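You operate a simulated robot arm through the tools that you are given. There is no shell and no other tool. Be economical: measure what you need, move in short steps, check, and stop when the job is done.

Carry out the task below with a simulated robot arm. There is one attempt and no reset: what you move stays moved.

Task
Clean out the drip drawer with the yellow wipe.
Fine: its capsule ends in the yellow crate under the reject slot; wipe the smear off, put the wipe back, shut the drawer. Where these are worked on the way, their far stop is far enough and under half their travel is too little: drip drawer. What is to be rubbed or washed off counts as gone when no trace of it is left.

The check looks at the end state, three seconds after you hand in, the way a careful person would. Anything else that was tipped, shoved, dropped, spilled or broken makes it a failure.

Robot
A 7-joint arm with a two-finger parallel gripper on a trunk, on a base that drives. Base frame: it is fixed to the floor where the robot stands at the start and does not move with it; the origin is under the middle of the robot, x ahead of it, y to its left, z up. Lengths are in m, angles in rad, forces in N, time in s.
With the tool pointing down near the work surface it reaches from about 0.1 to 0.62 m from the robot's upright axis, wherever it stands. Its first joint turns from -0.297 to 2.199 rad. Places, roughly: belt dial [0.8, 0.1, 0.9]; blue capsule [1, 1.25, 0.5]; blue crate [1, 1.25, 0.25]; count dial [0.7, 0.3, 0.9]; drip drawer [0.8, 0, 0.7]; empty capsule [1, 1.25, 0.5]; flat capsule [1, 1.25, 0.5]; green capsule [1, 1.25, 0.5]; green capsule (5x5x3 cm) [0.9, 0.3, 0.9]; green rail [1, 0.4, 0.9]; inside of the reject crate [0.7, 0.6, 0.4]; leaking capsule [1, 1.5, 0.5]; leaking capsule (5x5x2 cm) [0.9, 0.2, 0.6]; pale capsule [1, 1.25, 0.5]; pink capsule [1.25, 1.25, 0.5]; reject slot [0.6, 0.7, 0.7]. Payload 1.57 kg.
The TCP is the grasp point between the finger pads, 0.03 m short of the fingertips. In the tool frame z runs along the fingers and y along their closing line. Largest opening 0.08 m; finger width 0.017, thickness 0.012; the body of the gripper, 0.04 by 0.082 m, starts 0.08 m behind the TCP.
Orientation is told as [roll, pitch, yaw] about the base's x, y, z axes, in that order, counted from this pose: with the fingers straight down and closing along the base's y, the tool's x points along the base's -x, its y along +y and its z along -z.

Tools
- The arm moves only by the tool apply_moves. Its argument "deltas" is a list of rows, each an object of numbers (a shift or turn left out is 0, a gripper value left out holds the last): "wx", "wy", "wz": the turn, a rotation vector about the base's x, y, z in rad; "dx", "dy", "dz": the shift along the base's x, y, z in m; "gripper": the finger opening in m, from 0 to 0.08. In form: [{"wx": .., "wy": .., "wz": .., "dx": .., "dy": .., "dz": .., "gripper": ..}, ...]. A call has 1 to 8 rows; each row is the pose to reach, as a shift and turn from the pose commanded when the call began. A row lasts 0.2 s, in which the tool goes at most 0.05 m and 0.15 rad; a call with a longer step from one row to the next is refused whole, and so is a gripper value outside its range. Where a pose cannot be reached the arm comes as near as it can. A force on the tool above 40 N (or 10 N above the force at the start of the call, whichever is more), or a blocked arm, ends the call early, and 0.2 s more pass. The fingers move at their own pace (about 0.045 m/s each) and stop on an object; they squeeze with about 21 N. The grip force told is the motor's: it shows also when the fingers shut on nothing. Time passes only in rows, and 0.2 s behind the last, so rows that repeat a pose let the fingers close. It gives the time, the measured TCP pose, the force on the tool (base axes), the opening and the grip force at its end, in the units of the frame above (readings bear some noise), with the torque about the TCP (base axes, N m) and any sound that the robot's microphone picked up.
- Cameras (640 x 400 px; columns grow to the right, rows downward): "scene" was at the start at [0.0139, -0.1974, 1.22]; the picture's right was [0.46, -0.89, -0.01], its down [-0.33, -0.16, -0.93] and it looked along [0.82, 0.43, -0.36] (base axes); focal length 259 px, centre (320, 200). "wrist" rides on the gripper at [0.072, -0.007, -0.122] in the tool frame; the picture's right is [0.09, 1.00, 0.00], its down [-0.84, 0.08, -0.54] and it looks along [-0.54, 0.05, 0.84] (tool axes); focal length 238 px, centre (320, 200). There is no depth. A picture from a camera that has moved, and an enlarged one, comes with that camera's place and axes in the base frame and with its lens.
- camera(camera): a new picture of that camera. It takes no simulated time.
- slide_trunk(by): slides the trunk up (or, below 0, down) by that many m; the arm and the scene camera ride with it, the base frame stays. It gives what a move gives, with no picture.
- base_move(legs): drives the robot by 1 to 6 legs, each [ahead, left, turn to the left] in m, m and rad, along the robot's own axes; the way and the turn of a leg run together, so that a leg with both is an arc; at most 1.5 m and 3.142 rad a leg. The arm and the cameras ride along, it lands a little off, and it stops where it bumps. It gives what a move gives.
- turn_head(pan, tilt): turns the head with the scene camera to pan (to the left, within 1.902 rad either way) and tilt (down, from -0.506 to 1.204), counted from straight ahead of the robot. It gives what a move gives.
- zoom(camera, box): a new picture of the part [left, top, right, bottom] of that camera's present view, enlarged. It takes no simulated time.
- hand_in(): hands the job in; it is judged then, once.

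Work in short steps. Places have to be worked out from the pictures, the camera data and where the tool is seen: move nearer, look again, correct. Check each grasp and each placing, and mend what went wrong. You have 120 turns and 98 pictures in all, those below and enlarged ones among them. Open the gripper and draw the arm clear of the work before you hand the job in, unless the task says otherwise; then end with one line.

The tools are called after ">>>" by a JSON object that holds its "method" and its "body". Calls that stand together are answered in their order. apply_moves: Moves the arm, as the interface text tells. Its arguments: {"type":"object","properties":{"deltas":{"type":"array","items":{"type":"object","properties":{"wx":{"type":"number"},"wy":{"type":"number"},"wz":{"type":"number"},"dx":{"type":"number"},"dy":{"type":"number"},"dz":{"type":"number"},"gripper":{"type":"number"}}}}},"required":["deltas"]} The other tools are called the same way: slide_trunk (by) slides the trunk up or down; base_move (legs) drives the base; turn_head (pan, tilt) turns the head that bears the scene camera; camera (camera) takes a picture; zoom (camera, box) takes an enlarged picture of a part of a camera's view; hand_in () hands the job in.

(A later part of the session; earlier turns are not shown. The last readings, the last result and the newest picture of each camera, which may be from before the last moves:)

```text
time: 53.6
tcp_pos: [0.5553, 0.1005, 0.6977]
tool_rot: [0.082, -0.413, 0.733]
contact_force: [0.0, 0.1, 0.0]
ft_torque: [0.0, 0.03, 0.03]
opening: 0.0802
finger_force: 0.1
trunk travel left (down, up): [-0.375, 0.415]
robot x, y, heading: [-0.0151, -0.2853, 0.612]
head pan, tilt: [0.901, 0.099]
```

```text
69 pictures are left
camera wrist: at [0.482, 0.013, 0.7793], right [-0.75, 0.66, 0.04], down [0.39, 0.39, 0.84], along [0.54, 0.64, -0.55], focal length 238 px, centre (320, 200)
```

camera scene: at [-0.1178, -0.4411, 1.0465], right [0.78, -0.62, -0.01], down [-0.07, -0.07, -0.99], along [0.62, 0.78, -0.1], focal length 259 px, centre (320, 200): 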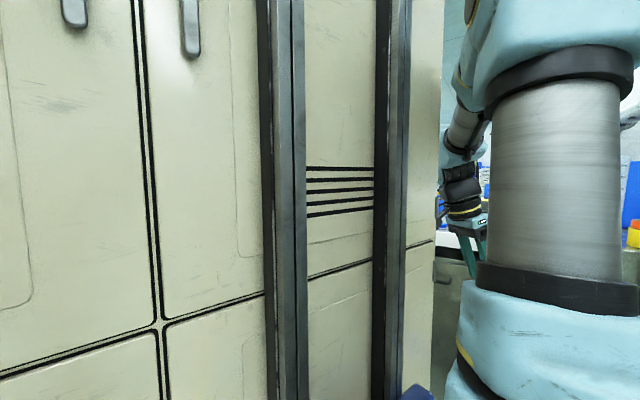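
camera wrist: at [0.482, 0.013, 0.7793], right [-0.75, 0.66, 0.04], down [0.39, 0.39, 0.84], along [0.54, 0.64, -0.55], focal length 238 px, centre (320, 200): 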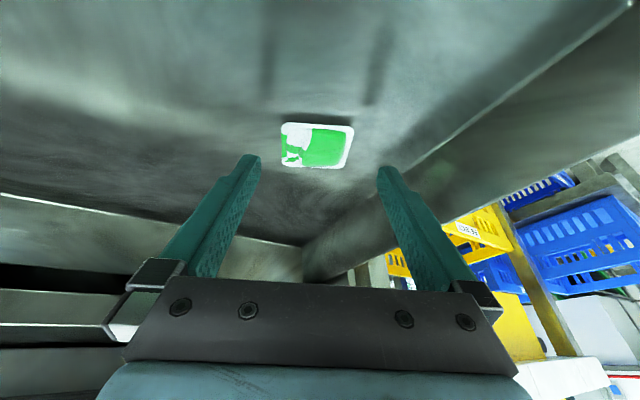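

Well centred. I descend to the grasp height and close.

>>> {"method": "apply_moves", "body": {"deltas": [{"dx": 0.006, "dy": 0.005, "dz": -0.025}, {"dx": 0.01, "dy": 0.009, "dz": -0.038}, {"dx": 0.012, "dy": 0.0115, "dz": -0.046}, {"dx": 0.012, "dy": 0.0115, "dz": -0.05}, {"dx": 0.012, "dy": 0.0115, "dz": -0.05}]}}

>>> {"method": "camera", "body": {"camera": "wrist"}}

```text
time: 54.5
tcp_pos: [0.5761, 0.1126, 0.659]
tool_rot: [0.079, -0.429, 0.731]
contact_force: [2.0, -1.6, 14.0]
ft_torque: [-0.5, -0.54, -0.02]
opening: 0.0802
finger_force: 0.2
trunk travel left (down, up): [-0.375, 0.415]
robot x, y, heading: [-0.013, -0.2854, 0.615]
head pan, tilt: [0.901, 0.099]
stopped in row 4: the force on the tool passed its limit at 49 N (the readings are from after the stop); the commanded pose is now the measured one
```

```text
68 pictures are left
camera wrist: at [0.499, 0.0245, 0.7387], right [-0.75, 0.66, 0.03], down [0.37, 0.38, 0.85], along [0.55, 0.65, -0.53], focal length 238 px, centre (320, 200)
```

wrist: 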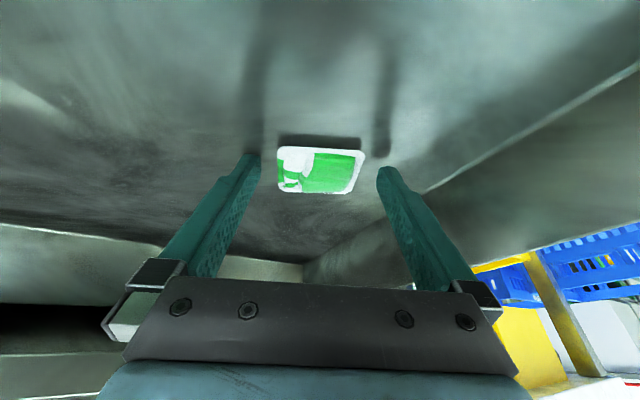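

The right fingertip touched the floor (slight roll). I lift a hair, level the roll, and close on the capsule.

>>> {"method": "apply_moves", "body": {"deltas": [{"dz": 0.005, "dx": -0.003}, {"dz": 0.003, "wx": -0.03, "wy": -0.027, "dx": -0.004}, {"dz": 0.0, "wx": -0.056, "wy": -0.05, "dx": -0.004}, {"dz": -0.002, "wx": -0.056, "wy": -0.05, "gripper": 0.03, "dx": -0.004}, {"dz": -0.002, "wx": -0.056, "wy": -0.05, "gripper": 0.03, "dx": -0.004}, {"dz": -0.002, "wx": -0.056, "wy": -0.05, "gripper": 0.03, "dx": -0.004}, {"dz": -0.002, "wx": -0.056, "wy": -0.05, "gripper": 0.03, "dx": -0.004}]}}

>>> {"method": "camera", "body": {"camera": "wrist"}}

```text
time: 56.1
tcp_pos: [0.5714, 0.1129, 0.6554]
tool_rot: [-0.004, -0.425, 0.766]
contact_force: [-2.0, 4.1, 13.1]
ft_torque: [0.33, 0.21, -0.03]
opening: 0.0488
finger_force: 20.5
trunk travel left (down, up): [-0.375, 0.415]
robot x, y, heading: [-0.0151, -0.2849, 0.616]
head pan, tilt: [0.901, 0.099]
```

```text
67 pictures are left
camera wrist: at [0.4896, 0.0296, 0.7371], right [-0.75, 0.66, -0.04], down [0.33, 0.43, 0.84], along [0.57, 0.62, -0.54], focal length 238 px, centre (320, 200)
```

wrist: 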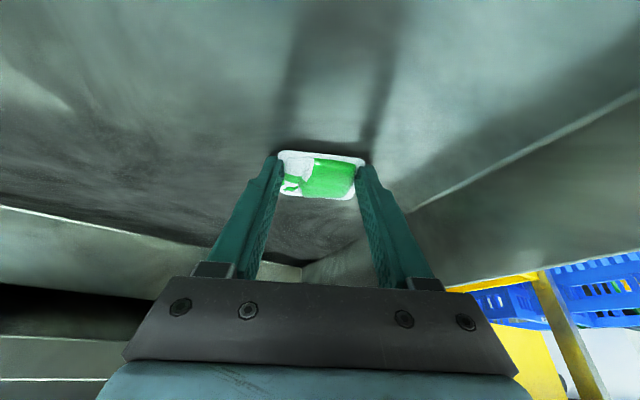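

Capsule gripped (0.049 m). I lift it clear, raise the trunk, and look left with the scene camera for space to move.

>>> {"method": "apply_moves", "body": {"deltas": [{"dz": 0.03, "gripper": 0.03}, {"dz": 0.07}, {"dz": 0.11}, {"dz": 0.15, "dx": -0.02, "dy": -0.01}, {"dz": 0.18, "dx": -0.03, "dy": -0.02}]}}

>>> {"method": "slide_trunk", "body": {"by": 0.15}}

>>> {"method": "turn_head", "body": {"pan": 0.5, "tilt": 0.5}}

>>> {"method": "camera", "body": {"camera": "scene"}}

>>> {"method": "camera", "body": {"camera": "wrist"}}

```text
time: 57.3
tcp_pos: [0.54, 0.0929, 0.8341]
tool_rot: [-0.002, -0.421, 0.766]
contact_force: [1.4, -0.4, -0.2]
ft_torque: [0.01, 0.05, 0.02]
opening: 0.0483
finger_force: 20.7
trunk travel left (down, up): [-0.375, 0.415]
robot x, y, heading: [-0.0177, -0.286, 0.617]
head pan, tilt: [0.901, 0.099]
```

```text
time: 59.0
tcp_pos: [0.5397, 0.0934, 0.9835]
tool_rot: [-0.002, -0.422, 0.766]
contact_force: [-0.5, 0.4, 0.5]
ft_torque: [0.04, 0.01, -0.05]
opening: 0.0483
finger_force: 21.2
trunk travel left (down, up): [-0.525, 0.265]
robot x, y, heading: [-0.0151, -0.2854, 0.614]
head pan, tilt: [0.901, 0.099]
```

```text
time: 59.9
tcp_pos: [0.5412, 0.0934, 0.9852]
tool_rot: [-0.005, -0.422, 0.766]
contact_force: [0.3, 0.5, -0.3]
ft_torque: [-0.04, 0.01, -0.01]
opening: 0.0484
finger_force: 21.4
trunk travel left (down, up): [-0.525, 0.265]
robot x, y, heading: [-0.0137, -0.2827, 0.612]
head pan, tilt: [0.499, 0.499]
```

```text
66 pictures are left
camera scene: at [0.0939, -0.4366, 1.1604], right [0.9, -0.44, 0.0], down [-0.21, -0.43, -0.88], along [0.39, 0.79, -0.48], focal length 259 px, centre (320, 200)
```

scene: 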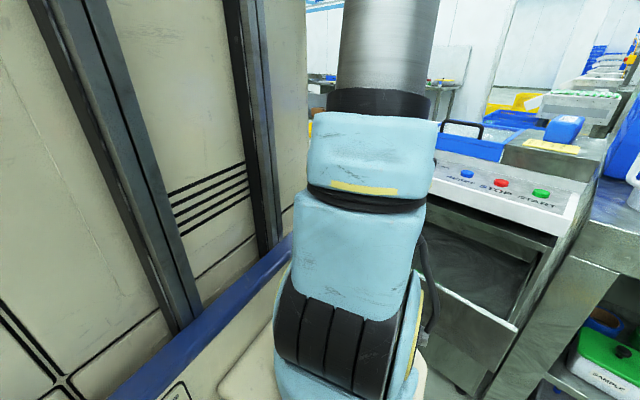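

```text
65 pictures are left
camera wrist: at [0.4602, 0.01, 1.0662], right [-0.75, 0.66, -0.04], down [0.34, 0.43, 0.84], along [0.57, 0.61, -0.55], focal length 238 px, centre (320, 200)
```

wrist: 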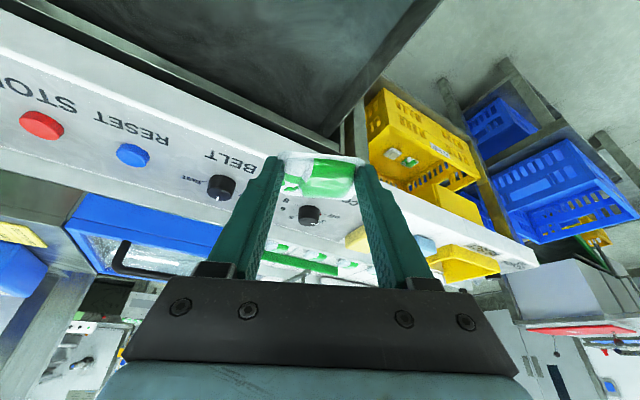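

The beige panels are the robot's own torso, so the way is free. I drive left along the machine toward the reject crate with the capsule held high.

>>> {"method": "base_move", "body": {"legs": [[0.1, 0.33, 0]]}}

>>> {"method": "camera", "body": {"camera": "wrist"}}

```text
time: 62.1
tcp_pos: [0.4312, 0.4209, 0.9846]
tool_rot: [-0.003, -0.423, 0.763]
contact_force: [0.2, 0.1, -0.1]
ft_torque: [-0.01, 0.01, 0.02]
opening: 0.0485
finger_force: 21.1
trunk travel left (down, up): [-0.525, 0.265]
robot x, y, heading: [-0.1186, 0.0423, 0.606]
head pan, tilt: [0.499, 0.499]
```

```text
64 pictures are left
camera wrist: at [0.3517, 0.3377, 1.0662], right [-0.75, 0.66, -0.04], down [0.34, 0.43, 0.84], along [0.57, 0.61, -0.55], focal length 238 px, centre (320, 200)
```

wrist: 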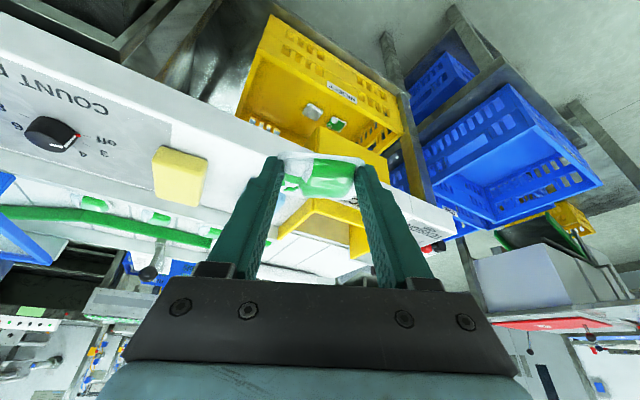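

The crate is near; I zoom to judge its rim and the free opening.

>>> {"method": "zoom", "body": {"camera": "wrist", "box": [200, 0, 440, 150]}}

```text
2.67 times, centred on (320, 75) of wrist
camera zoom: at [0.3517, 0.3377, 1.0662], right [-0.75, 0.66, -0.04], down [0.34, 0.43, 0.84], along [0.57, 0.61, -0.55], focal length 636 px, centre (320, 533)
```

zoom: 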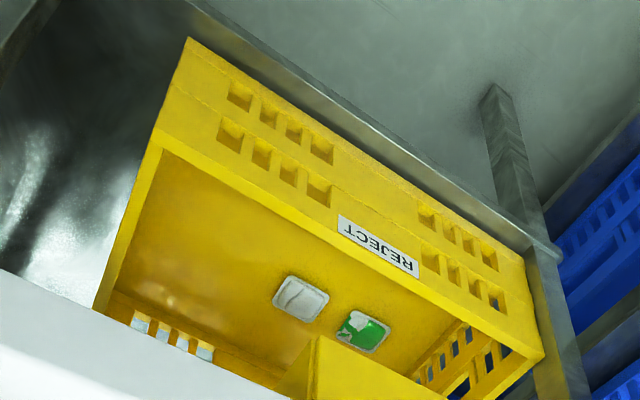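

The crate's rim (n≈0.745, z≈0.51) lies beneath the panel overhang, so the reject slot above may be the easier way in. I lean in for a look at the slot.

>>> {"method": "base_move", "body": {"legs": [[0.02, 0.12, 0]]}}

>>> {"method": "zoom", "body": {"camera": "wrist", "box": [120, 60, 480, 300]}}

>>> {"method": "turn_head", "body": {"pan": 0.2, "tilt": 0.3}}

>>> {"method": "camera", "body": {"camera": "scene"}}

```text
time: 63.4
tcp_pos: [0.3781, 0.5321, 0.9859]
tool_rot: [-0.002, -0.423, 0.765]
contact_force: [-0.3, 0.4, -0.3]
ft_torque: [-0.03, 0.03, -0.01]
opening: 0.0481
finger_force: 20.7
trunk travel left (down, up): [-0.525, 0.265]
robot x, y, heading: [-0.1775, 0.1504, 0.615]
head pan, tilt: [0.499, 0.499]
```

```text
1.67 times, centred on (300, 180) of wrist
camera zoom: at [0.2986, 0.4486, 1.0662], right [-0.75, 0.66, -0.04], down [0.34, 0.43, 0.84], along [0.57, 0.61, -0.55], focal length 397 px, centre (353, 233)
```

zoom: 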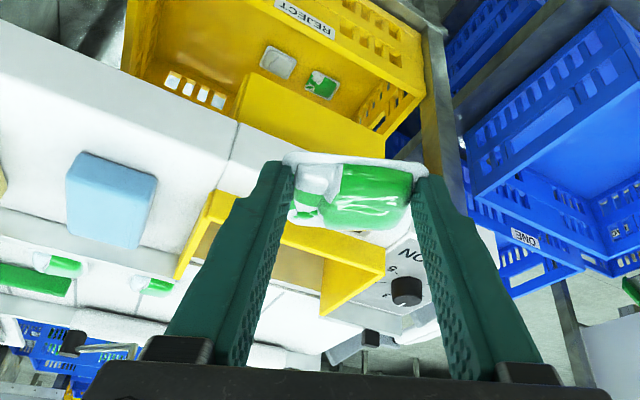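

```text
time: 64.2
tcp_pos: [0.379, 0.5316, 0.985]
tool_rot: [-0.003, -0.422, 0.764]
contact_force: [-0.4, -0.4, -0.1]
ft_torque: [0.01, -0.05, -0.03]
opening: 0.0485
finger_force: 20.5
trunk travel left (down, up): [-0.525, 0.265]
robot x, y, heading: [-0.1757, 0.1521, 0.611]
head pan, tilt: [0.201, 0.3]
```

```text
61 pictures are left
camera scene: at [-0.0445, -0.0112, 1.1787], right [0.73, -0.69, 0.0], down [-0.2, -0.22, -0.96], along [0.66, 0.69, -0.3], focal length 259 px, centre (320, 200)
```

scene: 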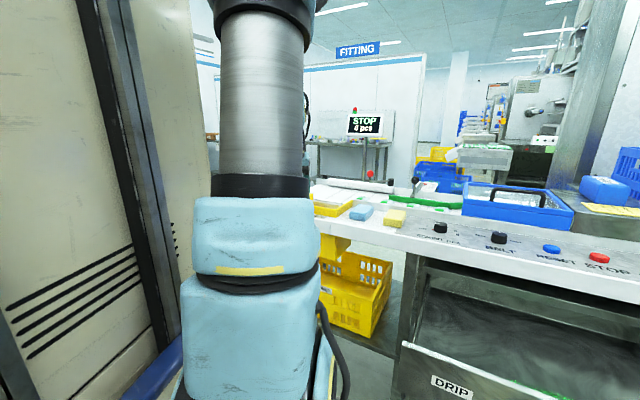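

The held capsule hides the slot; I shift further left to see it.

>>> {"method": "base_move", "body": {"legs": [[0.06, 0.17, 0]]}}

>>> {"method": "zoom", "body": {"camera": "wrist", "box": [60, 20, 380, 220]}}

```text
time: 65.7
tcp_pos: [0.3306, 0.7051, 0.9851]
tool_rot: [-0.004, -0.422, 0.763]
contact_force: [-1.1, 0.3, -0.3]
ft_torque: [-0.02, -0.03, 0.01]
opening: 0.0486
finger_force: 21.4
trunk travel left (down, up): [-0.525, 0.265]
robot x, y, heading: [-0.2212, 0.3229, 0.617]
head pan, tilt: [0.201, 0.3]
```

```text
2.00 times, centred on (220, 120) of wrist
camera zoom: at [0.2512, 0.6211, 1.0662], right [-0.75, 0.66, -0.04], down [0.34, 0.43, 0.84], along [0.57, 0.61, -0.55], focal length 477 px, centre (520, 360)
```

zoom: 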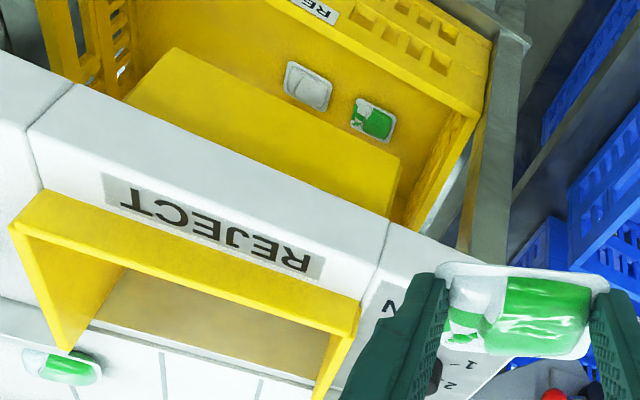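

The slot is a hooded tunnel—uncertain. Dropping directly into the crate's free right part (l≈0.30, n≈0.83) under the overhang with a tilted tool is feasible. I square up with the face by turning the base −0.44, then tilt more.

>>> {"method": "base_move", "body": {"legs": [[0, 0, -0.44]]}}

>>> {"method": "apply_moves", "body": {"deltas": [{"wx": 0.04, "wy": -0.12, "dz": -0.03}, {"wx": 0.08, "wy": -0.24, "dz": -0.06}, {"wx": 0.12, "wy": -0.36, "dz": -0.09}, {"wx": 0.12, "wy": -0.36, "dz": -0.12}]}}

```text
time: 67.4
tcp_pos: [0.4404, 0.4318, 0.9855]
tool_rot: [-0.004, -0.423, 0.326]
contact_force: [0.3, -0.6, 0.1]
ft_torque: [0.0, 0.01, 0.04]
opening: 0.0485
finger_force: 21.3
trunk travel left (down, up): [-0.525, 0.265]
robot x, y, heading: [-0.2209, 0.3275, 0.167]
head pan, tilt: [0.201, 0.3]
```

```text
time: 68.6
tcp_pos: [0.4302, 0.403, 0.8499]
tool_rot: [0.114, -0.698, -0.024]
contact_force: [0.1, 0.5, -0.1]
ft_torque: [-0.02, 0.04, 0.01]
opening: 0.0487
finger_force: 20.9
out of reach, approached as far as the arm can: row 3
trunk travel left (down, up): [-0.525, 0.265]
robot x, y, heading: [-0.2262, 0.3287, 0.173]
head pan, tilt: [0.201, 0.3]
stopped in row 4: the arm was blocked; the commanded pose is now the measured one
```

Tilt 0.70 achieved. I lower the trunk 0.27, then turn the base to recover the yaw and line up in front of the crate's right part.

>>> {"method": "slide_trunk", "body": {"by": -0.27}}

>>> {"method": "base_move", "body": {"legs": [[0, 0, 0.3], [0.01, -0.16, 0]]}}

>>> {"method": "camera", "body": {"camera": "wrist"}}

```text
time: 71.3
tcp_pos: [0.43, 0.4038, 0.5801]
tool_rot: [0.115, -0.698, -0.024]
contact_force: [-0.6, -0.6, -0.9]
ft_torque: [-0.01, -0.05, 0.02]
opening: 0.0485
finger_force: 21.6
trunk travel left (down, up): [-0.255, 0.535]
robot x, y, heading: [-0.2257, 0.3248, 0.177]
head pan, tilt: [0.201, 0.3]
```

```text
time: 73.7
tcp_pos: [0.4612, 0.4515, 0.579]
tool_rot: [0.114, -0.699, 0.274]
contact_force: [0.3, 0.1, 0.0]
ft_torque: [0.0, 0.01, 0.0]
opening: 0.0486
finger_force: 21.5
trunk travel left (down, up): [-0.255, 0.535]
robot x, y, heading: [-0.14, 0.1882, 0.469]
head pan, tilt: [0.201, 0.3]
```

```text
59 pictures are left
camera wrist: at [0.3378, 0.3982, 0.6254], right [-0.41, 0.91, 0.03], down [0.27, 0.09, 0.96], along [0.87, 0.4, -0.29], focal length 238 px, centre (320, 200)
```

wrist: 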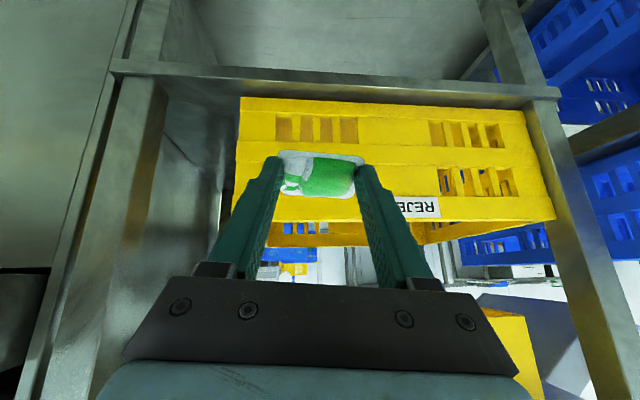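

Crate rim is at n≈0.69, z≈0.57, so I need more tilt to fit under the panel (bottom z≈0.82). I lower the arm while tilting further, here in the free space.

>>> {"method": "apply_moves", "body": {"deltas": [{"dz": -0.04}, {"dz": -0.08, "wx": 0.02, "wy": -0.07}, {"dz": -0.1, "wx": 0.04, "wy": -0.15}, {"dz": -0.1, "wx": 0.07, "wy": -0.25}]}}

```text
time: 74.7
tcp_pos: [0.4605, 0.4542, 0.4807]
tool_rot: [0.113, -0.959, 0.275]
contact_force: [0.2, -0.4, -0.1]
ft_torque: [0.0, 0.01, 0.03]
opening: 0.0486
finger_force: 21.1
trunk travel left (down, up): [-0.255, 0.535]
robot x, y, heading: [-0.1399, 0.1853, 0.466]
head pan, tilt: [0.201, 0.3]
```

Tilt 0.96 now. I raise the trunk so the capsule clears the rim, then drive in along the face normal.

>>> {"method": "slide_trunk", "body": {"by": 0.165}}

>>> {"method": "camera", "body": {"camera": "wrist"}}

```text
time: 76.6
tcp_pos: [0.4614, 0.4524, 0.6448]
tool_rot: [0.111, -0.955, 0.276]
contact_force: [0.4, -0.1, -0.1]
ft_torque: [-0.01, -0.01, -0.03]
opening: 0.0486
finger_force: 21.7
trunk travel left (down, up): [-0.42, 0.37]
robot x, y, heading: [-0.1417, 0.1874, 0.468]
head pan, tilt: [0.201, 0.3]
```

```text
58 pictures are left
camera wrist: at [0.3307, 0.3965, 0.6549], right [-0.41, 0.91, -0.01], down [0.03, 0.02, 1.0], along [0.91, 0.41, -0.04], focal length 238 px, centre (320, 200)
```

wrist: 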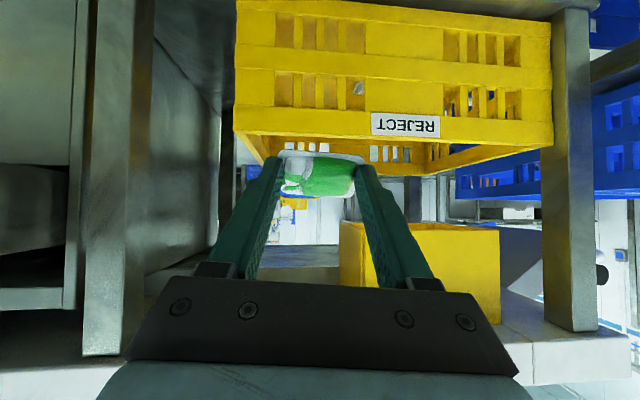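

I shift slightly right to keep clear of the chute and advance in two stages.

>>> {"method": "base_move", "body": {"legs": [[0.094, -0.037, 0]]}}

>>> {"method": "camera", "body": {"camera": "wrist"}}

```text
time: 77.8
tcp_pos: [0.5626, 0.462, 0.6437]
tool_rot: [0.111, -0.957, 0.275]
contact_force: [0.1, -0.3, -0.1]
ft_torque: [0.0, 0.0, -0.02]
opening: 0.0486
finger_force: 21.2
trunk travel left (down, up): [-0.42, 0.37]
robot x, y, heading: [-0.044, 0.199, 0.468]
head pan, tilt: [0.201, 0.3]
```

```text
57 pictures are left
camera wrist: at [0.432, 0.4063, 0.6549], right [-0.41, 0.91, -0.01], down [0.03, 0.02, 1.0], along [0.91, 0.41, -0.04], focal length 238 px, centre (320, 200)
```

wrist: 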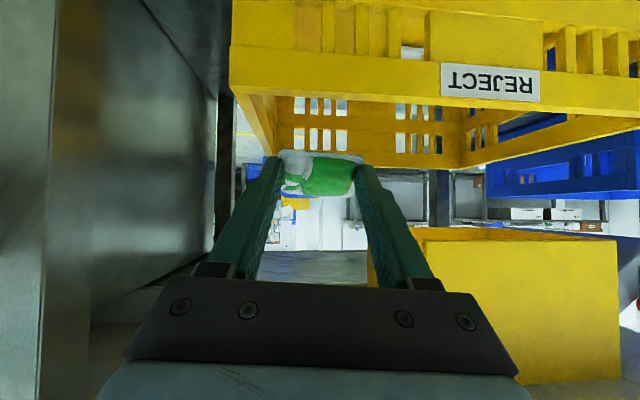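

Clear so far. I make the last 6.5 cm with a slight shift right.

>>> {"method": "base_move", "body": {"legs": [[0.063, -0.018, 0]]}}

>>> {"method": "camera", "body": {"camera": "wrist"}}

```text
time: 78.8
tcp_pos: [0.6269, 0.4741, 0.6453]
tool_rot: [0.11, -0.956, 0.275]
contact_force: [0.2, 0.0, -0.4]
ft_torque: [-0.04, 0.02, 0.03]
opening: 0.0488
finger_force: 21.0
trunk travel left (down, up): [-0.42, 0.37]
robot x, y, heading: [0.025, 0.2104, 0.475]
head pan, tilt: [0.201, 0.3]
```

```text
56 pictures are left
camera wrist: at [0.4973, 0.4186, 0.6549], right [-0.41, 0.91, -0.01], down [0.03, 0.02, 1.0], along [0.91, 0.41, -0.04], focal length 238 px, centre (320, 200)
```

wrist: 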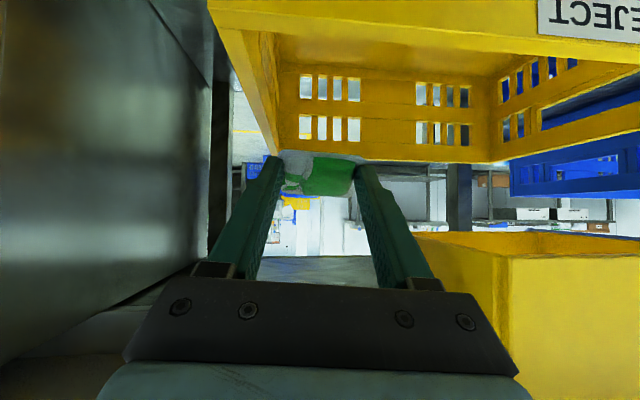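

The capsule is above the crate's interior, clear of the right wall and chute. I lower it 5 cm and release.

>>> {"method": "apply_moves", "body": {"deltas": [{"dz": -0.025}, {"dz": -0.05}, {"dz": -0.05, "gripper": 0.056}, {"dz": -0.05, "gripper": 0.06}, {"dz": -0.05, "gripper": 0.066}, {"dz": -0.05, "gripper": 0.066}]}}

>>> {"method": "camera", "body": {"camera": "wrist"}}

```text
time: 80.2
tcp_pos: [0.6286, 0.477, 0.5941]
tool_rot: [0.111, -0.955, 0.274]
contact_force: [-0.7, 0.0, 0.2]
ft_torque: [-0.01, -0.01, 0.01]
opening: 0.0658
finger_force: 0.1
trunk travel left (down, up): [-0.42, 0.37]
robot x, y, heading: [0.0271, 0.2067, 0.468]
head pan, tilt: [0.201, 0.3]
```

```text
55 pictures are left
camera wrist: at [0.4979, 0.4194, 0.6049], right [-0.41, 0.91, -0.01], down [0.03, 0.02, 1.0], along [0.91, 0.41, -0.04], focal length 238 px, centre (320, 200)
```

wrist: 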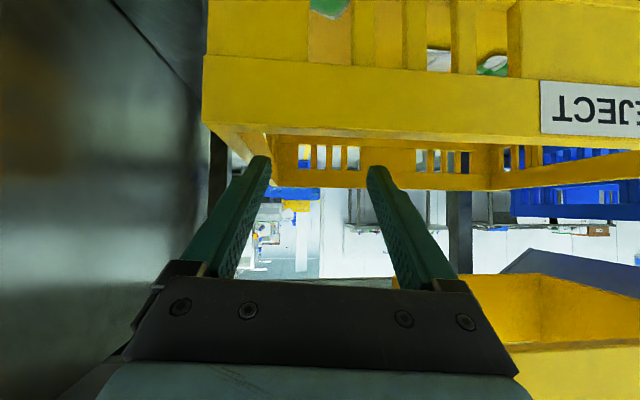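

The capsule is in the crate. I raise, back out, then lift the trunk and go to the yellow wipe at about (0.676, 0.397, 0.868).

>>> {"method": "apply_moves", "body": {"deltas": [{"dz": 0.025}, {"dz": 0.05}, {"dz": 0.05}]}}

>>> {"method": "base_move", "body": {"legs": [[-0.19, 0.06, 0]]}}

>>> {"method": "slide_trunk", "body": {"by": 0.36}}

>>> {"method": "apply_moves", "body": {"deltas": [{"wx": -0.035, "wy": 0.13}, {"wx": -0.07, "wy": 0.26}, {"wx": -0.105, "wy": 0.39}, {"wx": -0.14, "wy": 0.52}, {"wx": -0.16, "wy": 0.6}]}}

>>> {"method": "camera", "body": {"camera": "wrist"}}

```text
time: 81.0
tcp_pos: [0.6273, 0.4748, 0.6444]
tool_rot: [0.112, -0.958, 0.274]
contact_force: [-0.1, 0.3, 0.5]
ft_torque: [-0.01, 0.0, -0.02]
opening: 0.0662
finger_force: 0.1
trunk travel left (down, up): [-0.42, 0.37]
robot x, y, heading: [0.0233, 0.212, 0.466]
head pan, tilt: [0.201, 0.3]
```

```text
time: 82.5
tcp_pos: [0.4281, 0.4421, 0.6449]
tool_rot: [0.111, -0.957, 0.277]
contact_force: [-0.9, 0.2, -0.6]
ft_torque: [-0.01, 0.0, 0.0]
opening: 0.066
finger_force: 0.0
trunk travel left (down, up): [-0.42, 0.37]
robot x, y, heading: [-0.1736, 0.1787, 0.471]
head pan, tilt: [0.201, 0.3]
```

```text
time: 86.0
tcp_pos: [0.4278, 0.4428, 1.0037]
tool_rot: [0.113, -0.958, 0.277]
contact_force: [0.8, 1.2, -0.1]
ft_torque: [0.0, 0.01, 0.01]
opening: 0.066
finger_force: 0.1
trunk travel left (down, up): [-0.78, 0.01]
robot x, y, heading: [-0.1747, 0.1755, 0.467]
head pan, tilt: [0.201, 0.3]
```

```text
time: 87.2
tcp_pos: [0.4279, 0.4424, 1.0051]
tool_rot: [0.123, -0.334, 0.271]
contact_force: [0.7, 0.2, 0.4]
ft_torque: [0.02, -0.01, -0.04]
opening: 0.0659
finger_force: 0.0
trunk travel left (down, up): [-0.78, 0.01]
robot x, y, heading: [-0.171, 0.1765, 0.468]
head pan, tilt: [0.201, 0.3]
```

```text
54 pictures are left
camera wrist: at [0.329, 0.3941, 1.0942], right [-0.39, 0.92, 0.09], down [0.59, 0.17, 0.79], along [0.71, 0.36, -0.6], focal length 238 px, centre (320, 200)
```

wrist: 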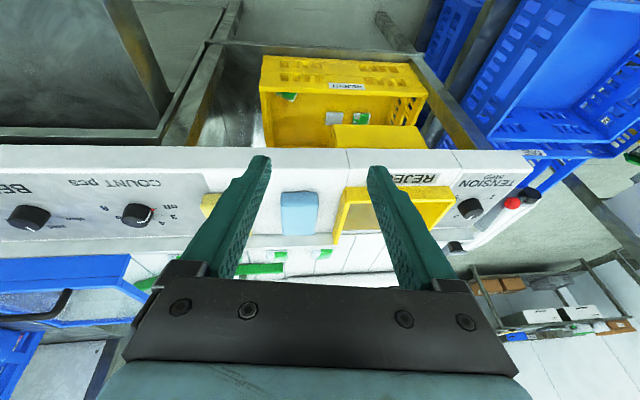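

The delivered capsule shows in the crate. I level the roll, and shift right so the yellow wipe lies between the fingers.

>>> {"method": "base_move", "body": {"legs": [[-0.018, -0.113, 0]]}}

>>> {"method": "apply_moves", "body": {"deltas": [{"wx": -0.06, "wy": -0.016, "wz": 0.02, "gripper": 0.08}, {"wx": -0.116, "wy": -0.032, "wz": 0.035}, {"wx": -0.116, "wy": -0.032, "wz": 0.035}]}}

>>> {"method": "camera", "body": {"camera": "wrist"}}

```text
time: 88.5
tcp_pos: [0.4628, 0.333, 1.0034]
tool_rot: [0.122, -0.337, 0.271]
contact_force: [0.0, 0.1, -0.1]
ft_torque: [-0.04, 0.02, 0.0]
opening: 0.0659
finger_force: 0.0
trunk travel left (down, up): [-0.78, 0.01]
robot x, y, heading: [-0.1394, 0.0693, 0.475]
head pan, tilt: [0.201, 0.3]
```

```text
time: 89.3
tcp_pos: [0.4639, 0.3336, 1.0052]
tool_rot: [-0.007, -0.331, 0.346]
contact_force: [0.0, -0.3, 0.2]
ft_torque: [0.03, 0.0, 0.01]
opening: 0.0801
finger_force: 0.0
trunk travel left (down, up): [-0.78, 0.01]
robot x, y, heading: [-0.1387, 0.0659, 0.47]
head pan, tilt: [0.201, 0.3]
```

```text
53 pictures are left
camera wrist: at [0.3627, 0.2921, 1.0965], right [-0.42, 0.91, -0.04], down [0.55, 0.28, 0.78], along [0.72, 0.31, -0.62], focal length 238 px, centre (320, 200)
```

wrist: 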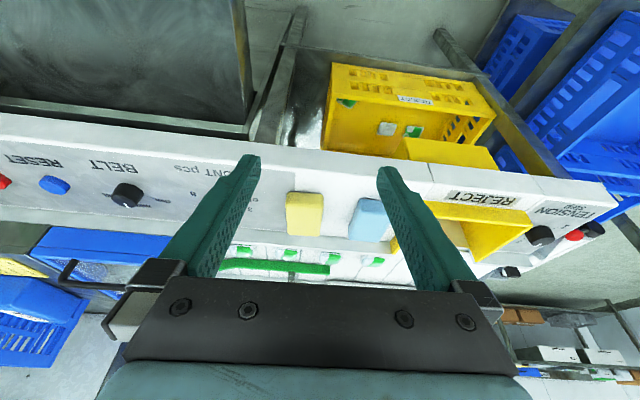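

The wipe is at ≈(0.673, 0.397), ~6 cm wide along the face. I zoom to see thickness and orientation.

>>> {"method": "zoom", "body": {"camera": "wrist", "box": [230, 150, 410, 262]}}

```text
3.56 times, centred on (320, 206) of wrist
camera zoom: at [0.3627, 0.2921, 1.0965], right [-0.42, 0.91, -0.04], down [0.55, 0.28, 0.78], along [0.72, 0.31, -0.62], focal length 848 px, centre (320, 179)
```

zoom: 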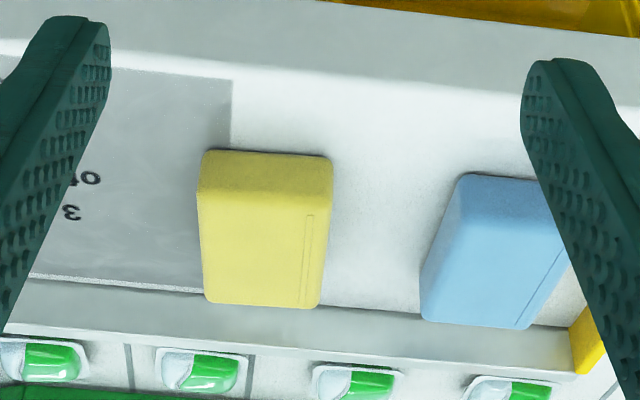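

The panel top is about flat (z≈0.855), the wipe ~6 cm wide, 2 cm thick, centre ≈(0.676, 0.399). I bring the tool nearly vertical and drive forward to above it.

>>> {"method": "apply_moves", "body": {"deltas": [{"wx": -0.04, "wy": 0.11}, {"wx": -0.061, "wy": 0.169}, {"wx": -0.061, "wy": 0.169}]}}

>>> {"method": "base_move", "body": {"legs": [[0.17, -0.03, 0]]}}

>>> {"method": "camera", "body": {"camera": "wrist"}}

```text
time: 90.1
tcp_pos: [0.4625, 0.3328, 1.0056]
tool_rot: [-0.004, -0.153, 0.348]
contact_force: [-0.7, 0.9, 0.1]
ft_torque: [0.03, 0.01, 0.0]
opening: 0.0801
finger_force: 0.1
trunk travel left (down, up): [-0.78, 0.01]
robot x, y, heading: [-0.1393, 0.0697, 0.474]
head pan, tilt: [0.201, 0.3]
```

```text
time: 91.5
tcp_pos: [0.6293, 0.3831, 1.0055]
tool_rot: [-0.007, -0.152, 0.347]
contact_force: [0.0, 0.1, -0.5]
ft_torque: [-0.02, -0.01, 0.02]
opening: 0.0801
finger_force: 0.1
trunk travel left (down, up): [-0.78, 0.01]
robot x, y, heading: [0.0241, 0.1193, 0.469]
head pan, tilt: [0.201, 0.3]
```

```text
51 pictures are left
camera wrist: at [0.5448, 0.3489, 1.1141], right [-0.42, 0.91, -0.02], down [0.67, 0.33, 0.66], along [0.61, 0.27, -0.75], focal length 238 px, centre (320, 200)
```

wrist: 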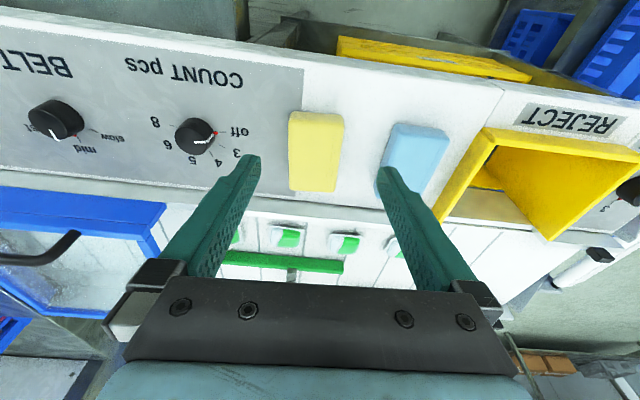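

Refined wipe centre ≈(0.682, 0.402). I move above it and descend to just over the wipe, then check.

>>> {"method": "apply_moves", "body": {"deltas": [{"dx": 0.024, "dy": 0.009, "dz": -0.02}, {"dx": 0.047, "dy": 0.0174, "dz": -0.05}, {"dx": 0.047, "dy": 0.0174, "dz": -0.075}, {"dx": 0.047, "dy": 0.0174, "dz": -0.075}]}}

>>> {"method": "camera", "body": {"camera": "wrist"}}

```text
time: 92.5
tcp_pos: [0.6751, 0.4017, 0.929]
tool_rot: [-0.004, -0.153, 0.349]
contact_force: [-0.1, -0.5, -0.3]
ft_torque: [-0.03, -0.03, 0.03]
opening: 0.08
finger_force: 0.0
trunk travel left (down, up): [-0.78, 0.01]
robot x, y, heading: [0.0259, 0.1182, 0.474]
head pan, tilt: [0.201, 0.3]
```

```text
50 pictures are left
camera wrist: at [0.5921, 0.3667, 1.0393], right [-0.42, 0.91, -0.02], down [0.67, 0.33, 0.66], along [0.61, 0.27, -0.75], focal length 238 px, centre (320, 200)
```

wrist: 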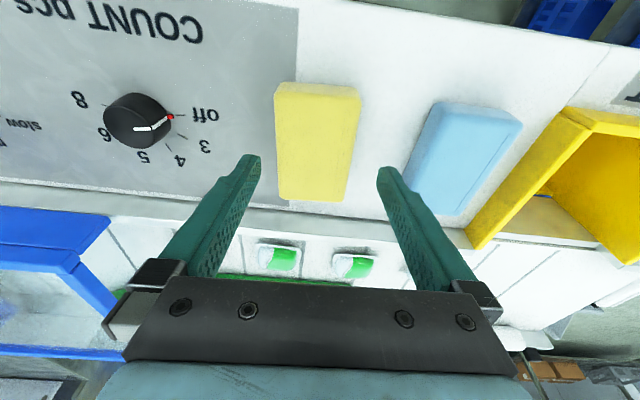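

Centred. I descend to grip the wipe's upper part (tips ~8 mm above the panel) and close.

>>> {"method": "apply_moves", "body": {"deltas": [{"dy": -0.001, "dz": -0.018}, {"dy": -0.002, "dz": -0.03}, {"dy": -0.002, "dz": -0.036}, {"dy": -0.002, "dz": -0.036, "gripper": 0.04}, {"dy": -0.002, "dz": -0.036, "gripper": 0.04}, {"dy": -0.002, "dz": -0.036, "gripper": 0.04}, {"dy": -0.002, "dz": -0.036, "gripper": 0.04}]}}

>>> {"method": "camera", "body": {"camera": "wrist"}}

```text
time: 94.1
tcp_pos: [0.6759, 0.3986, 0.8943]
tool_rot: [-0.005, -0.152, 0.347]
contact_force: [0.1, -0.1, -0.4]
ft_torque: [-0.03, 0.02, -0.01]
opening: 0.0587
finger_force: 20.8
trunk travel left (down, up): [-0.78, 0.01]
robot x, y, heading: [0.0232, 0.1146, 0.469]
head pan, tilt: [0.201, 0.3]
```

```text
49 pictures are left
camera wrist: at [0.592, 0.3646, 1.0034], right [-0.42, 0.91, -0.02], down [0.67, 0.33, 0.66], along [0.61, 0.27, -0.75], focal length 238 px, centre (320, 200)
```

wrist: 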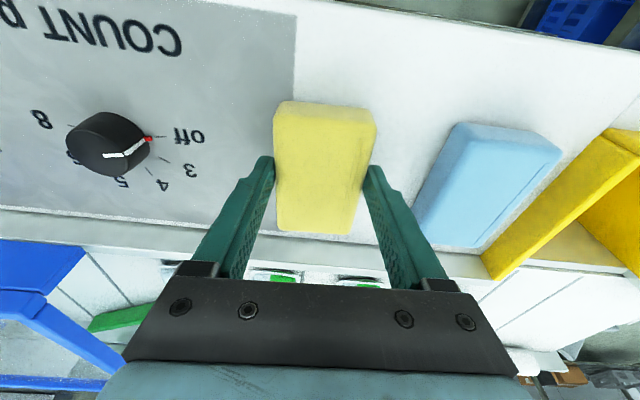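

The wipe is gripped (home TCP pose: (0.676, 0.399, 0.894), yaw 0.347, tilt 0.152). I lift it and drive back and right to above the smear.

>>> {"method": "apply_moves", "body": {"deltas": [{"dz": 0.03}, {"dz": 0.07}, {"dz": 0.11}]}}

>>> {"method": "base_move", "body": {"legs": [[-0.246, 0.041, 0], [-0.0625, -0.402, 0]]}}

>>> {"method": "camera", "body": {"camera": "wrist"}}

```text
time: 94.9
tcp_pos: [0.6752, 0.3996, 1.0034]
tool_rot: [-0.006, -0.151, 0.346]
contact_force: [0.6, 0.1, -0.3]
ft_torque: [-0.02, -0.01, 0.01]
opening: 0.0587
finger_force: 20.8
trunk travel left (down, up): [-0.78, 0.01]
robot x, y, heading: [0.0259, 0.118, 0.472]
head pan, tilt: [0.201, 0.3]
```

```text
time: 98.9
tcp_pos: [0.5667, -0.0654, 1.0035]
tool_rot: [-0.005, -0.152, 0.346]
contact_force: [-0.7, -1.1, -1.0]
ft_torque: [-0.02, 0.01, 0.0]
opening: 0.0587
finger_force: 20.8
trunk travel left (down, up): [-0.78, 0.01]
robot x, y, heading: [-0.0825, -0.3469, 0.464]
head pan, tilt: [0.201, 0.3]
```

```text
48 pictures are left
camera wrist: at [0.4832, -0.1011, 1.1132], right [-0.42, 0.91, -0.02], down [0.67, 0.33, 0.66], along [0.61, 0.27, -0.75], focal length 238 px, centre (320, 200)
```

wrist: 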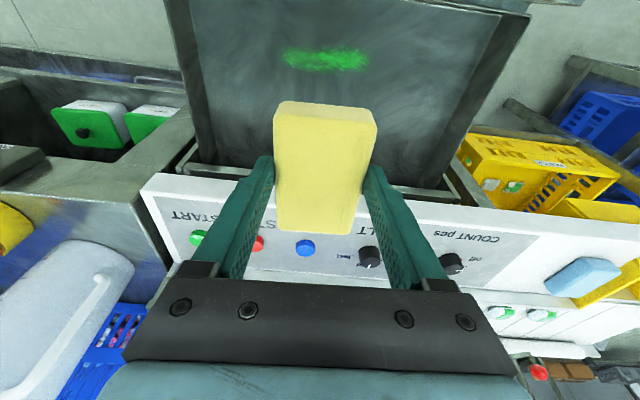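

Smear centre ≈(0.570, −0.062), ±8 cm along the face. I lower the trunk 0.29 so the wipe is a couple cm above the drawer floor.

>>> {"method": "slide_trunk", "body": {"by": -0.29}}

>>> {"method": "camera", "body": {"camera": "wrist"}}

```text
time: 101.8
tcp_pos: [0.5665, -0.0662, 0.7139]
tool_rot: [-0.006, -0.151, 0.345]
contact_force: [-0.4, -0.6, -0.9]
ft_torque: [-0.02, 0.01, -0.02]
opening: 0.0587
finger_force: 20.9
trunk travel left (down, up): [-0.49, 0.3]
robot x, y, heading: [-0.0831, -0.3474, 0.473]
head pan, tilt: [0.201, 0.3]
```

```text
47 pictures are left
camera wrist: at [0.4832, -0.1011, 0.8233], right [-0.42, 0.91, -0.02], down [0.67, 0.33, 0.66], along [0.61, 0.27, -0.75], focal length 238 px, centre (320, 200)
```

wrist: 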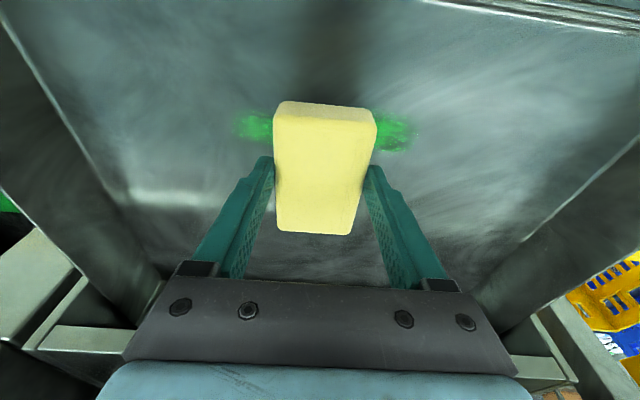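

I move to the left end of the smear and press the wipe lightly onto the floor.

>>> {"method": "apply_moves", "body": {"deltas": [{"dx": -0.012, "dy": 0.038}, {"dx": -0.024, "dy": 0.076, "dz": -0.01}, {"dx": -0.03, "dy": 0.095, "dz": -0.03}, {"dx": -0.03, "dy": 0.095, "dz": -0.042}, {"dx": -0.03, "dy": 0.095, "dz": -0.05}, {"dx": -0.03, "dy": 0.095, "dz": -0.055}]}}

```text
time: 103.2
tcp_pos: [0.537, 0.0282, 0.6603]
tool_rot: [-0.004, -0.158, 0.346]
contact_force: [2.4, -2.1, 30.5]
ft_torque: [0.0, -0.14, 0.01]
opening: 0.0594
finger_force: 20.7
trunk travel left (down, up): [-0.49, 0.3]
robot x, y, heading: [-0.083, -0.3488, 0.468]
head pan, tilt: [0.201, 0.3]
```

Contact with ~30 N. I ease up 1.5 mm and stroke right along the smear.

>>> {"method": "apply_moves", "body": {"deltas": [{"dz": 0.0015}, {"dx": 0.009, "dy": -0.0286, "dz": 0.0015}, {"dx": 0.018, "dy": -0.0572, "dz": 0.0015}, {"dx": 0.027, "dy": -0.0858, "dz": 0.0015}, {"dx": 0.036, "dy": -0.1144, "dz": 0.0015}, {"dx": 0.045, "dy": -0.143, "dz": 0.0015}, {"dx": 0.054, "dy": -0.1716, "dz": 0.0015}, {"dx": 0.063, "dy": -0.2, "dz": 0.0015}]}}

>>> {"method": "camera", "body": {"camera": "wrist"}}

```text
time: 105.0
tcp_pos: [0.5993, -0.1732, 0.6605]
tool_rot: [-0.008, -0.151, 0.345]
contact_force: [0.1, 1.8, 10.7]
ft_torque: [0.27, 0.02, -0.11]
opening: 0.0589
finger_force: 20.8
trunk travel left (down, up): [-0.49, 0.3]
robot x, y, heading: [-0.0823, -0.3512, 0.47]
head pan, tilt: [0.201, 0.3]
```

```text
46 pictures are left
camera wrist: at [0.5166, -0.2078, 0.7703], right [-0.42, 0.91, -0.02], down [0.67, 0.33, 0.66], along [0.61, 0.26, -0.75], focal length 238 px, centre (320, 200)
```

wrist: 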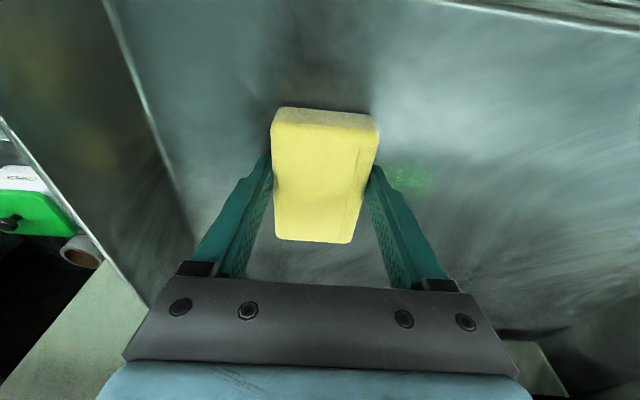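

Most is gone, a faint trace remains. I stroke back with slightly more pressure.

>>> {"method": "apply_moves", "body": {"deltas": [{"dz": -0.0015}, {"dx": -0.009, "dy": 0.0286, "dz": -0.0015}, {"dx": -0.018, "dy": 0.0572, "dz": -0.0015}, {"dx": -0.027, "dy": 0.0858, "dz": -0.0015}, {"dx": -0.036, "dy": 0.1144, "dz": -0.0015}, {"dx": -0.045, "dy": 0.143, "dz": -0.0015}, {"dx": -0.054, "dy": 0.1716, "dz": -0.0015}, {"dx": -0.063, "dy": 0.2, "dz": -0.0015}]}}

>>> {"method": "apply_moves", "body": {"deltas": [{"dx": 0.009, "dy": -0.0286}, {"dx": 0.018, "dy": -0.0572}, {"dx": 0.027, "dy": -0.0858}, {"dx": 0.036, "dy": -0.1144}, {"dx": 0.045, "dy": -0.143}, {"dx": 0.054, "dy": -0.1716}, {"dx": 0.063, "dy": -0.2}]}}

>>> {"method": "camera", "body": {"camera": "wrist"}}

```text
time: 106.8
tcp_pos: [0.5345, 0.0274, 0.6601]
tool_rot: [-0.005, -0.15, 0.344]
contact_force: [3.9, -9.6, 24.9]
ft_torque: [-0.22, -0.14, 0.1]
opening: 0.0588
finger_force: 21.1
trunk travel left (down, up): [-0.49, 0.3]
robot x, y, heading: [-0.0838, -0.348, 0.467]
head pan, tilt: [0.201, 0.3]
```

```text
time: 108.4
tcp_pos: [0.599, -0.1717, 0.6586]
tool_rot: [-0.008, -0.153, 0.345]
contact_force: [-2.4, 9.7, 29.0]
ft_torque: [0.52, 0.01, -0.02]
opening: 0.0588
finger_force: 21.2
trunk travel left (down, up): [-0.49, 0.3]
robot x, y, heading: [-0.0829, -0.3495, 0.471]
head pan, tilt: [0.201, 0.3]
```

```text
45 pictures are left
camera wrist: at [0.5155, -0.2061, 0.7685], right [-0.42, 0.91, -0.02], down [0.67, 0.33, 0.66], along [0.61, 0.27, -0.75], focal length 238 px, centre (320, 200)
```

wrist: 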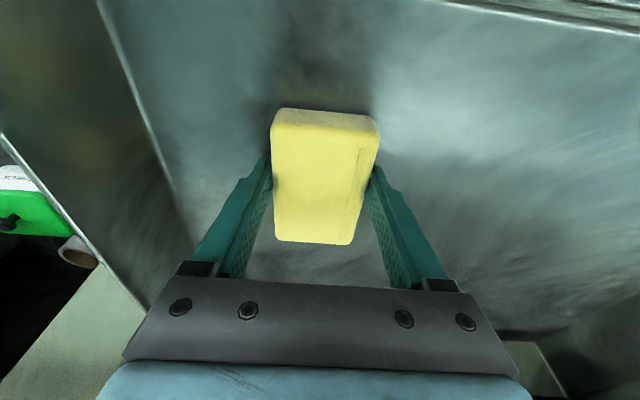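

It looks clean; for safety I do one more pair of strokes slightly offset towards the back and the front.

>>> {"method": "apply_moves", "body": {"deltas": [{"dx": 0.017, "dy": 0.005}, {"dx": 0.006, "dy": 0.041}, {"dx": -0.006, "dy": 0.079}, {"dx": -0.017, "dy": 0.116}, {"dx": -0.028, "dy": 0.153}, {"dx": -0.041, "dy": 0.192}]}}

>>> {"method": "apply_moves", "body": {"deltas": [{"dx": -0.038, "dy": -0.012}, {"dx": -0.028, "dy": -0.045}, {"dx": -0.017, "dy": -0.08}, {"dx": -0.006, "dy": -0.115}, {"dx": 0.005, "dy": -0.15}, {"dx": 0.016, "dy": -0.185}]}}

>>> {"method": "apply_moves", "body": {"deltas": [{"dz": 0.03}, {"dz": 0.07}, {"dz": 0.1}]}}

>>> {"method": "slide_trunk", "body": {"by": 0.28}}

>>> {"method": "camera", "body": {"camera": "wrist"}}

```text
time: 109.8
tcp_pos: [0.5575, 0.0224, 0.6593]
tool_rot: [-0.006, -0.152, 0.345]
contact_force: [0.9, -5.3, 13.1]
ft_torque: [-0.12, -0.04, 0.07]
opening: 0.0588
finger_force: 21.1
trunk travel left (down, up): [-0.49, 0.3]
robot x, y, heading: [-0.0823, -0.3447, 0.464]
head pan, tilt: [0.201, 0.3]
```

```text
time: 111.2
tcp_pos: [0.5742, -0.1647, 0.6595]
tool_rot: [-0.004, -0.155, 0.345]
contact_force: [-0.2, 3.7, 14.3]
ft_torque: [0.2, 0.06, -0.12]
opening: 0.0587
finger_force: 21.3
trunk travel left (down, up): [-0.49, 0.3]
robot x, y, heading: [-0.0851, -0.3484, 0.47]
head pan, tilt: [0.201, 0.3]
```

```text
time: 112.0
tcp_pos: [0.5748, -0.1644, 0.7596]
tool_rot: [-0.004, -0.15, 0.346]
contact_force: [0.2, -0.6, 0.0]
ft_torque: [-0.05, -0.01, -0.02]
opening: 0.059
finger_force: 20.7
trunk travel left (down, up): [-0.49, 0.3]
robot x, y, heading: [-0.0847, -0.3448, 0.466]
head pan, tilt: [0.201, 0.3]
```

```text
time: 114.8
tcp_pos: [0.5736, -0.1647, 1.0394]
tool_rot: [-0.005, -0.151, 0.345]
contact_force: [-0.4, 0.0, -0.6]
ft_torque: [0.01, 0.0, 0.01]
opening: 0.0587
finger_force: 20.8
trunk travel left (down, up): [-0.77, 0.02]
robot x, y, heading: [-0.088, -0.3485, 0.471]
head pan, tilt: [0.201, 0.3]
```

```text
44 pictures are left
camera wrist: at [0.4911, -0.1995, 1.1481], right [-0.42, 0.91, -0.02], down [0.67, 0.33, 0.66], along [0.61, 0.27, -0.75], focal length 238 px, centre (320, 200)
```

wrist: 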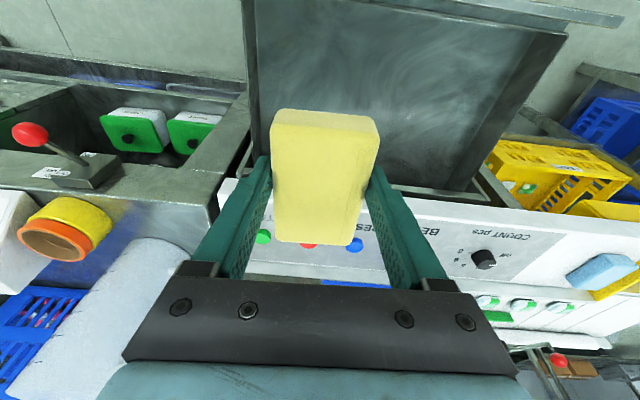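

I zoom on the smear's former place to check for traces.

>>> {"method": "zoom", "body": {"camera": "wrist", "box": [240, 0, 560, 200]}}

```text
2.00 times, centred on (400, 100) of wrist
camera zoom: at [0.4911, -0.1995, 1.1481], right [-0.42, 0.91, -0.02], down [0.67, 0.33, 0.66], along [0.61, 0.27, -0.75], focal length 477 px, centre (160, 400)
```

zoom: 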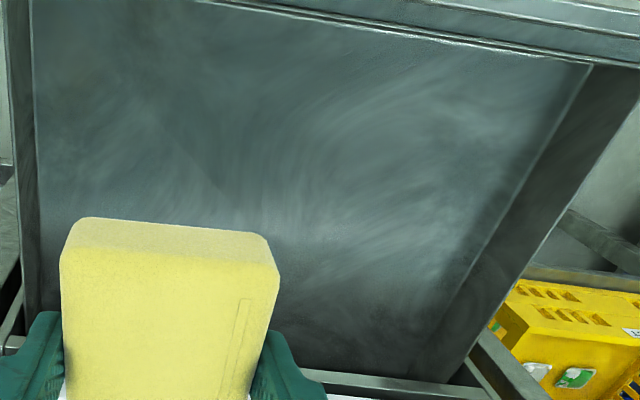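

The floor is clean. I carry the wipe back: first left along the machine, then forward over its place.

>>> {"method": "base_move", "body": {"legs": [[0.1505, 0.4886, 0]]}}

>>> {"method": "camera", "body": {"camera": "wrist"}}

```text
time: 117.8
tcp_pos: [0.4878, 0.3398, 1.0382]
tool_rot: [-0.007, -0.152, 0.345]
contact_force: [-0.1, -0.6, 0.5]
ft_torque: [-0.01, 0.02, -0.01]
opening: 0.059
finger_force: 20.9
trunk travel left (down, up): [-0.77, 0.02]
robot x, y, heading: [-0.1762, 0.1564, 0.47]
head pan, tilt: [0.201, 0.3]
```

```text
42 pictures are left
camera wrist: at [0.405, 0.3047, 1.1482], right [-0.42, 0.91, -0.02], down [0.67, 0.33, 0.66], along [0.61, 0.27, -0.75], focal length 238 px, centre (320, 200)
```

wrist: 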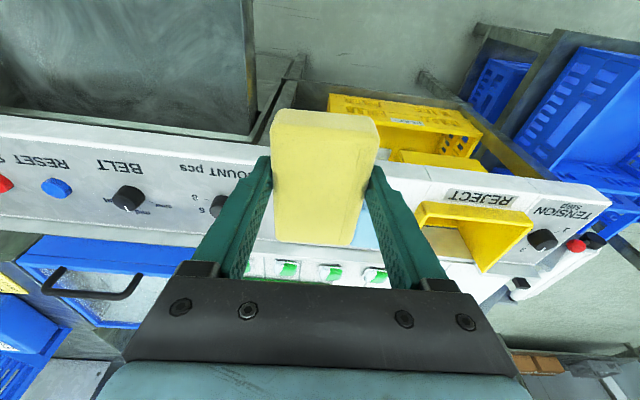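

Now forward by the remaining (0.188, 0.059), with the wipe well above the panel.

>>> {"method": "base_move", "body": {"legs": [[0.194, -0.033, 0]]}}

>>> {"method": "camera", "body": {"camera": "wrist"}}

```text
time: 119.4
tcp_pos: [0.6761, 0.3979, 1.0386]
tool_rot: [-0.006, -0.153, 0.346]
contact_force: [-0.4, 1.1, 0.5]
ft_torque: [-0.01, -0.02, -0.02]
opening: 0.0589
finger_force: 21.2
trunk travel left (down, up): [-0.77, 0.02]
robot x, y, heading: [0.0151, 0.2156, 0.466]
head pan, tilt: [0.201, 0.3]
```

```text
41 pictures are left
camera wrist: at [0.5923, 0.3626, 1.1482], right [-0.42, 0.91, -0.02], down [0.67, 0.33, 0.66], along [0.61, 0.27, -0.75], focal length 238 px, centre (320, 200)
```

wrist: 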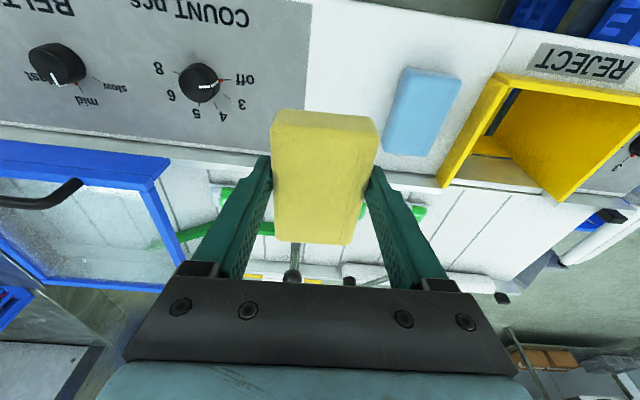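

Right above its home pose. I descend to the recorded height.

>>> {"method": "apply_moves", "body": {"deltas": [{"dz": -0.04}, {"dz": -0.08}, {"dz": -0.11}, {"dz": -0.13}, {"dz": -0.138}, {"dz": -0.143}, {"dz": -0.143}]}}

>>> {"method": "camera", "body": {"camera": "wrist"}}

```text
time: 121.0
tcp_pos: [0.6762, 0.3973, 0.8952]
tool_rot: [-0.005, -0.153, 0.345]
contact_force: [-0.3, 0.2, -0.5]
ft_torque: [0.0, 0.01, 0.01]
opening: 0.0588
finger_force: 20.9
trunk travel left (down, up): [-0.77, 0.02]
robot x, y, heading: [0.0207, 0.2177, 0.467]
head pan, tilt: [0.201, 0.3]
```

```text
40 pictures are left
camera wrist: at [0.593, 0.3621, 1.0049], right [-0.42, 0.91, -0.02], down [0.67, 0.33, 0.66], along [0.61, 0.27, -0.75], focal length 238 px, centre (320, 200)
```

wrist: 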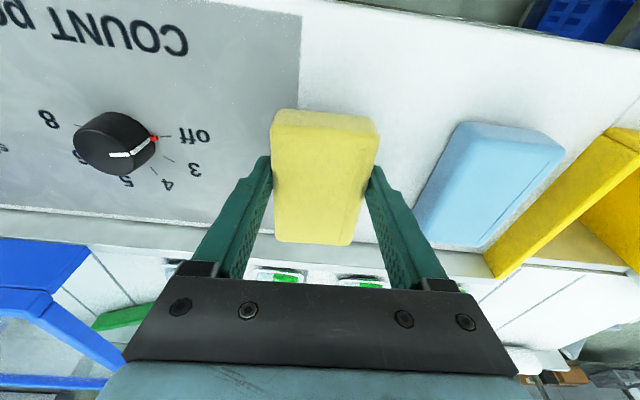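

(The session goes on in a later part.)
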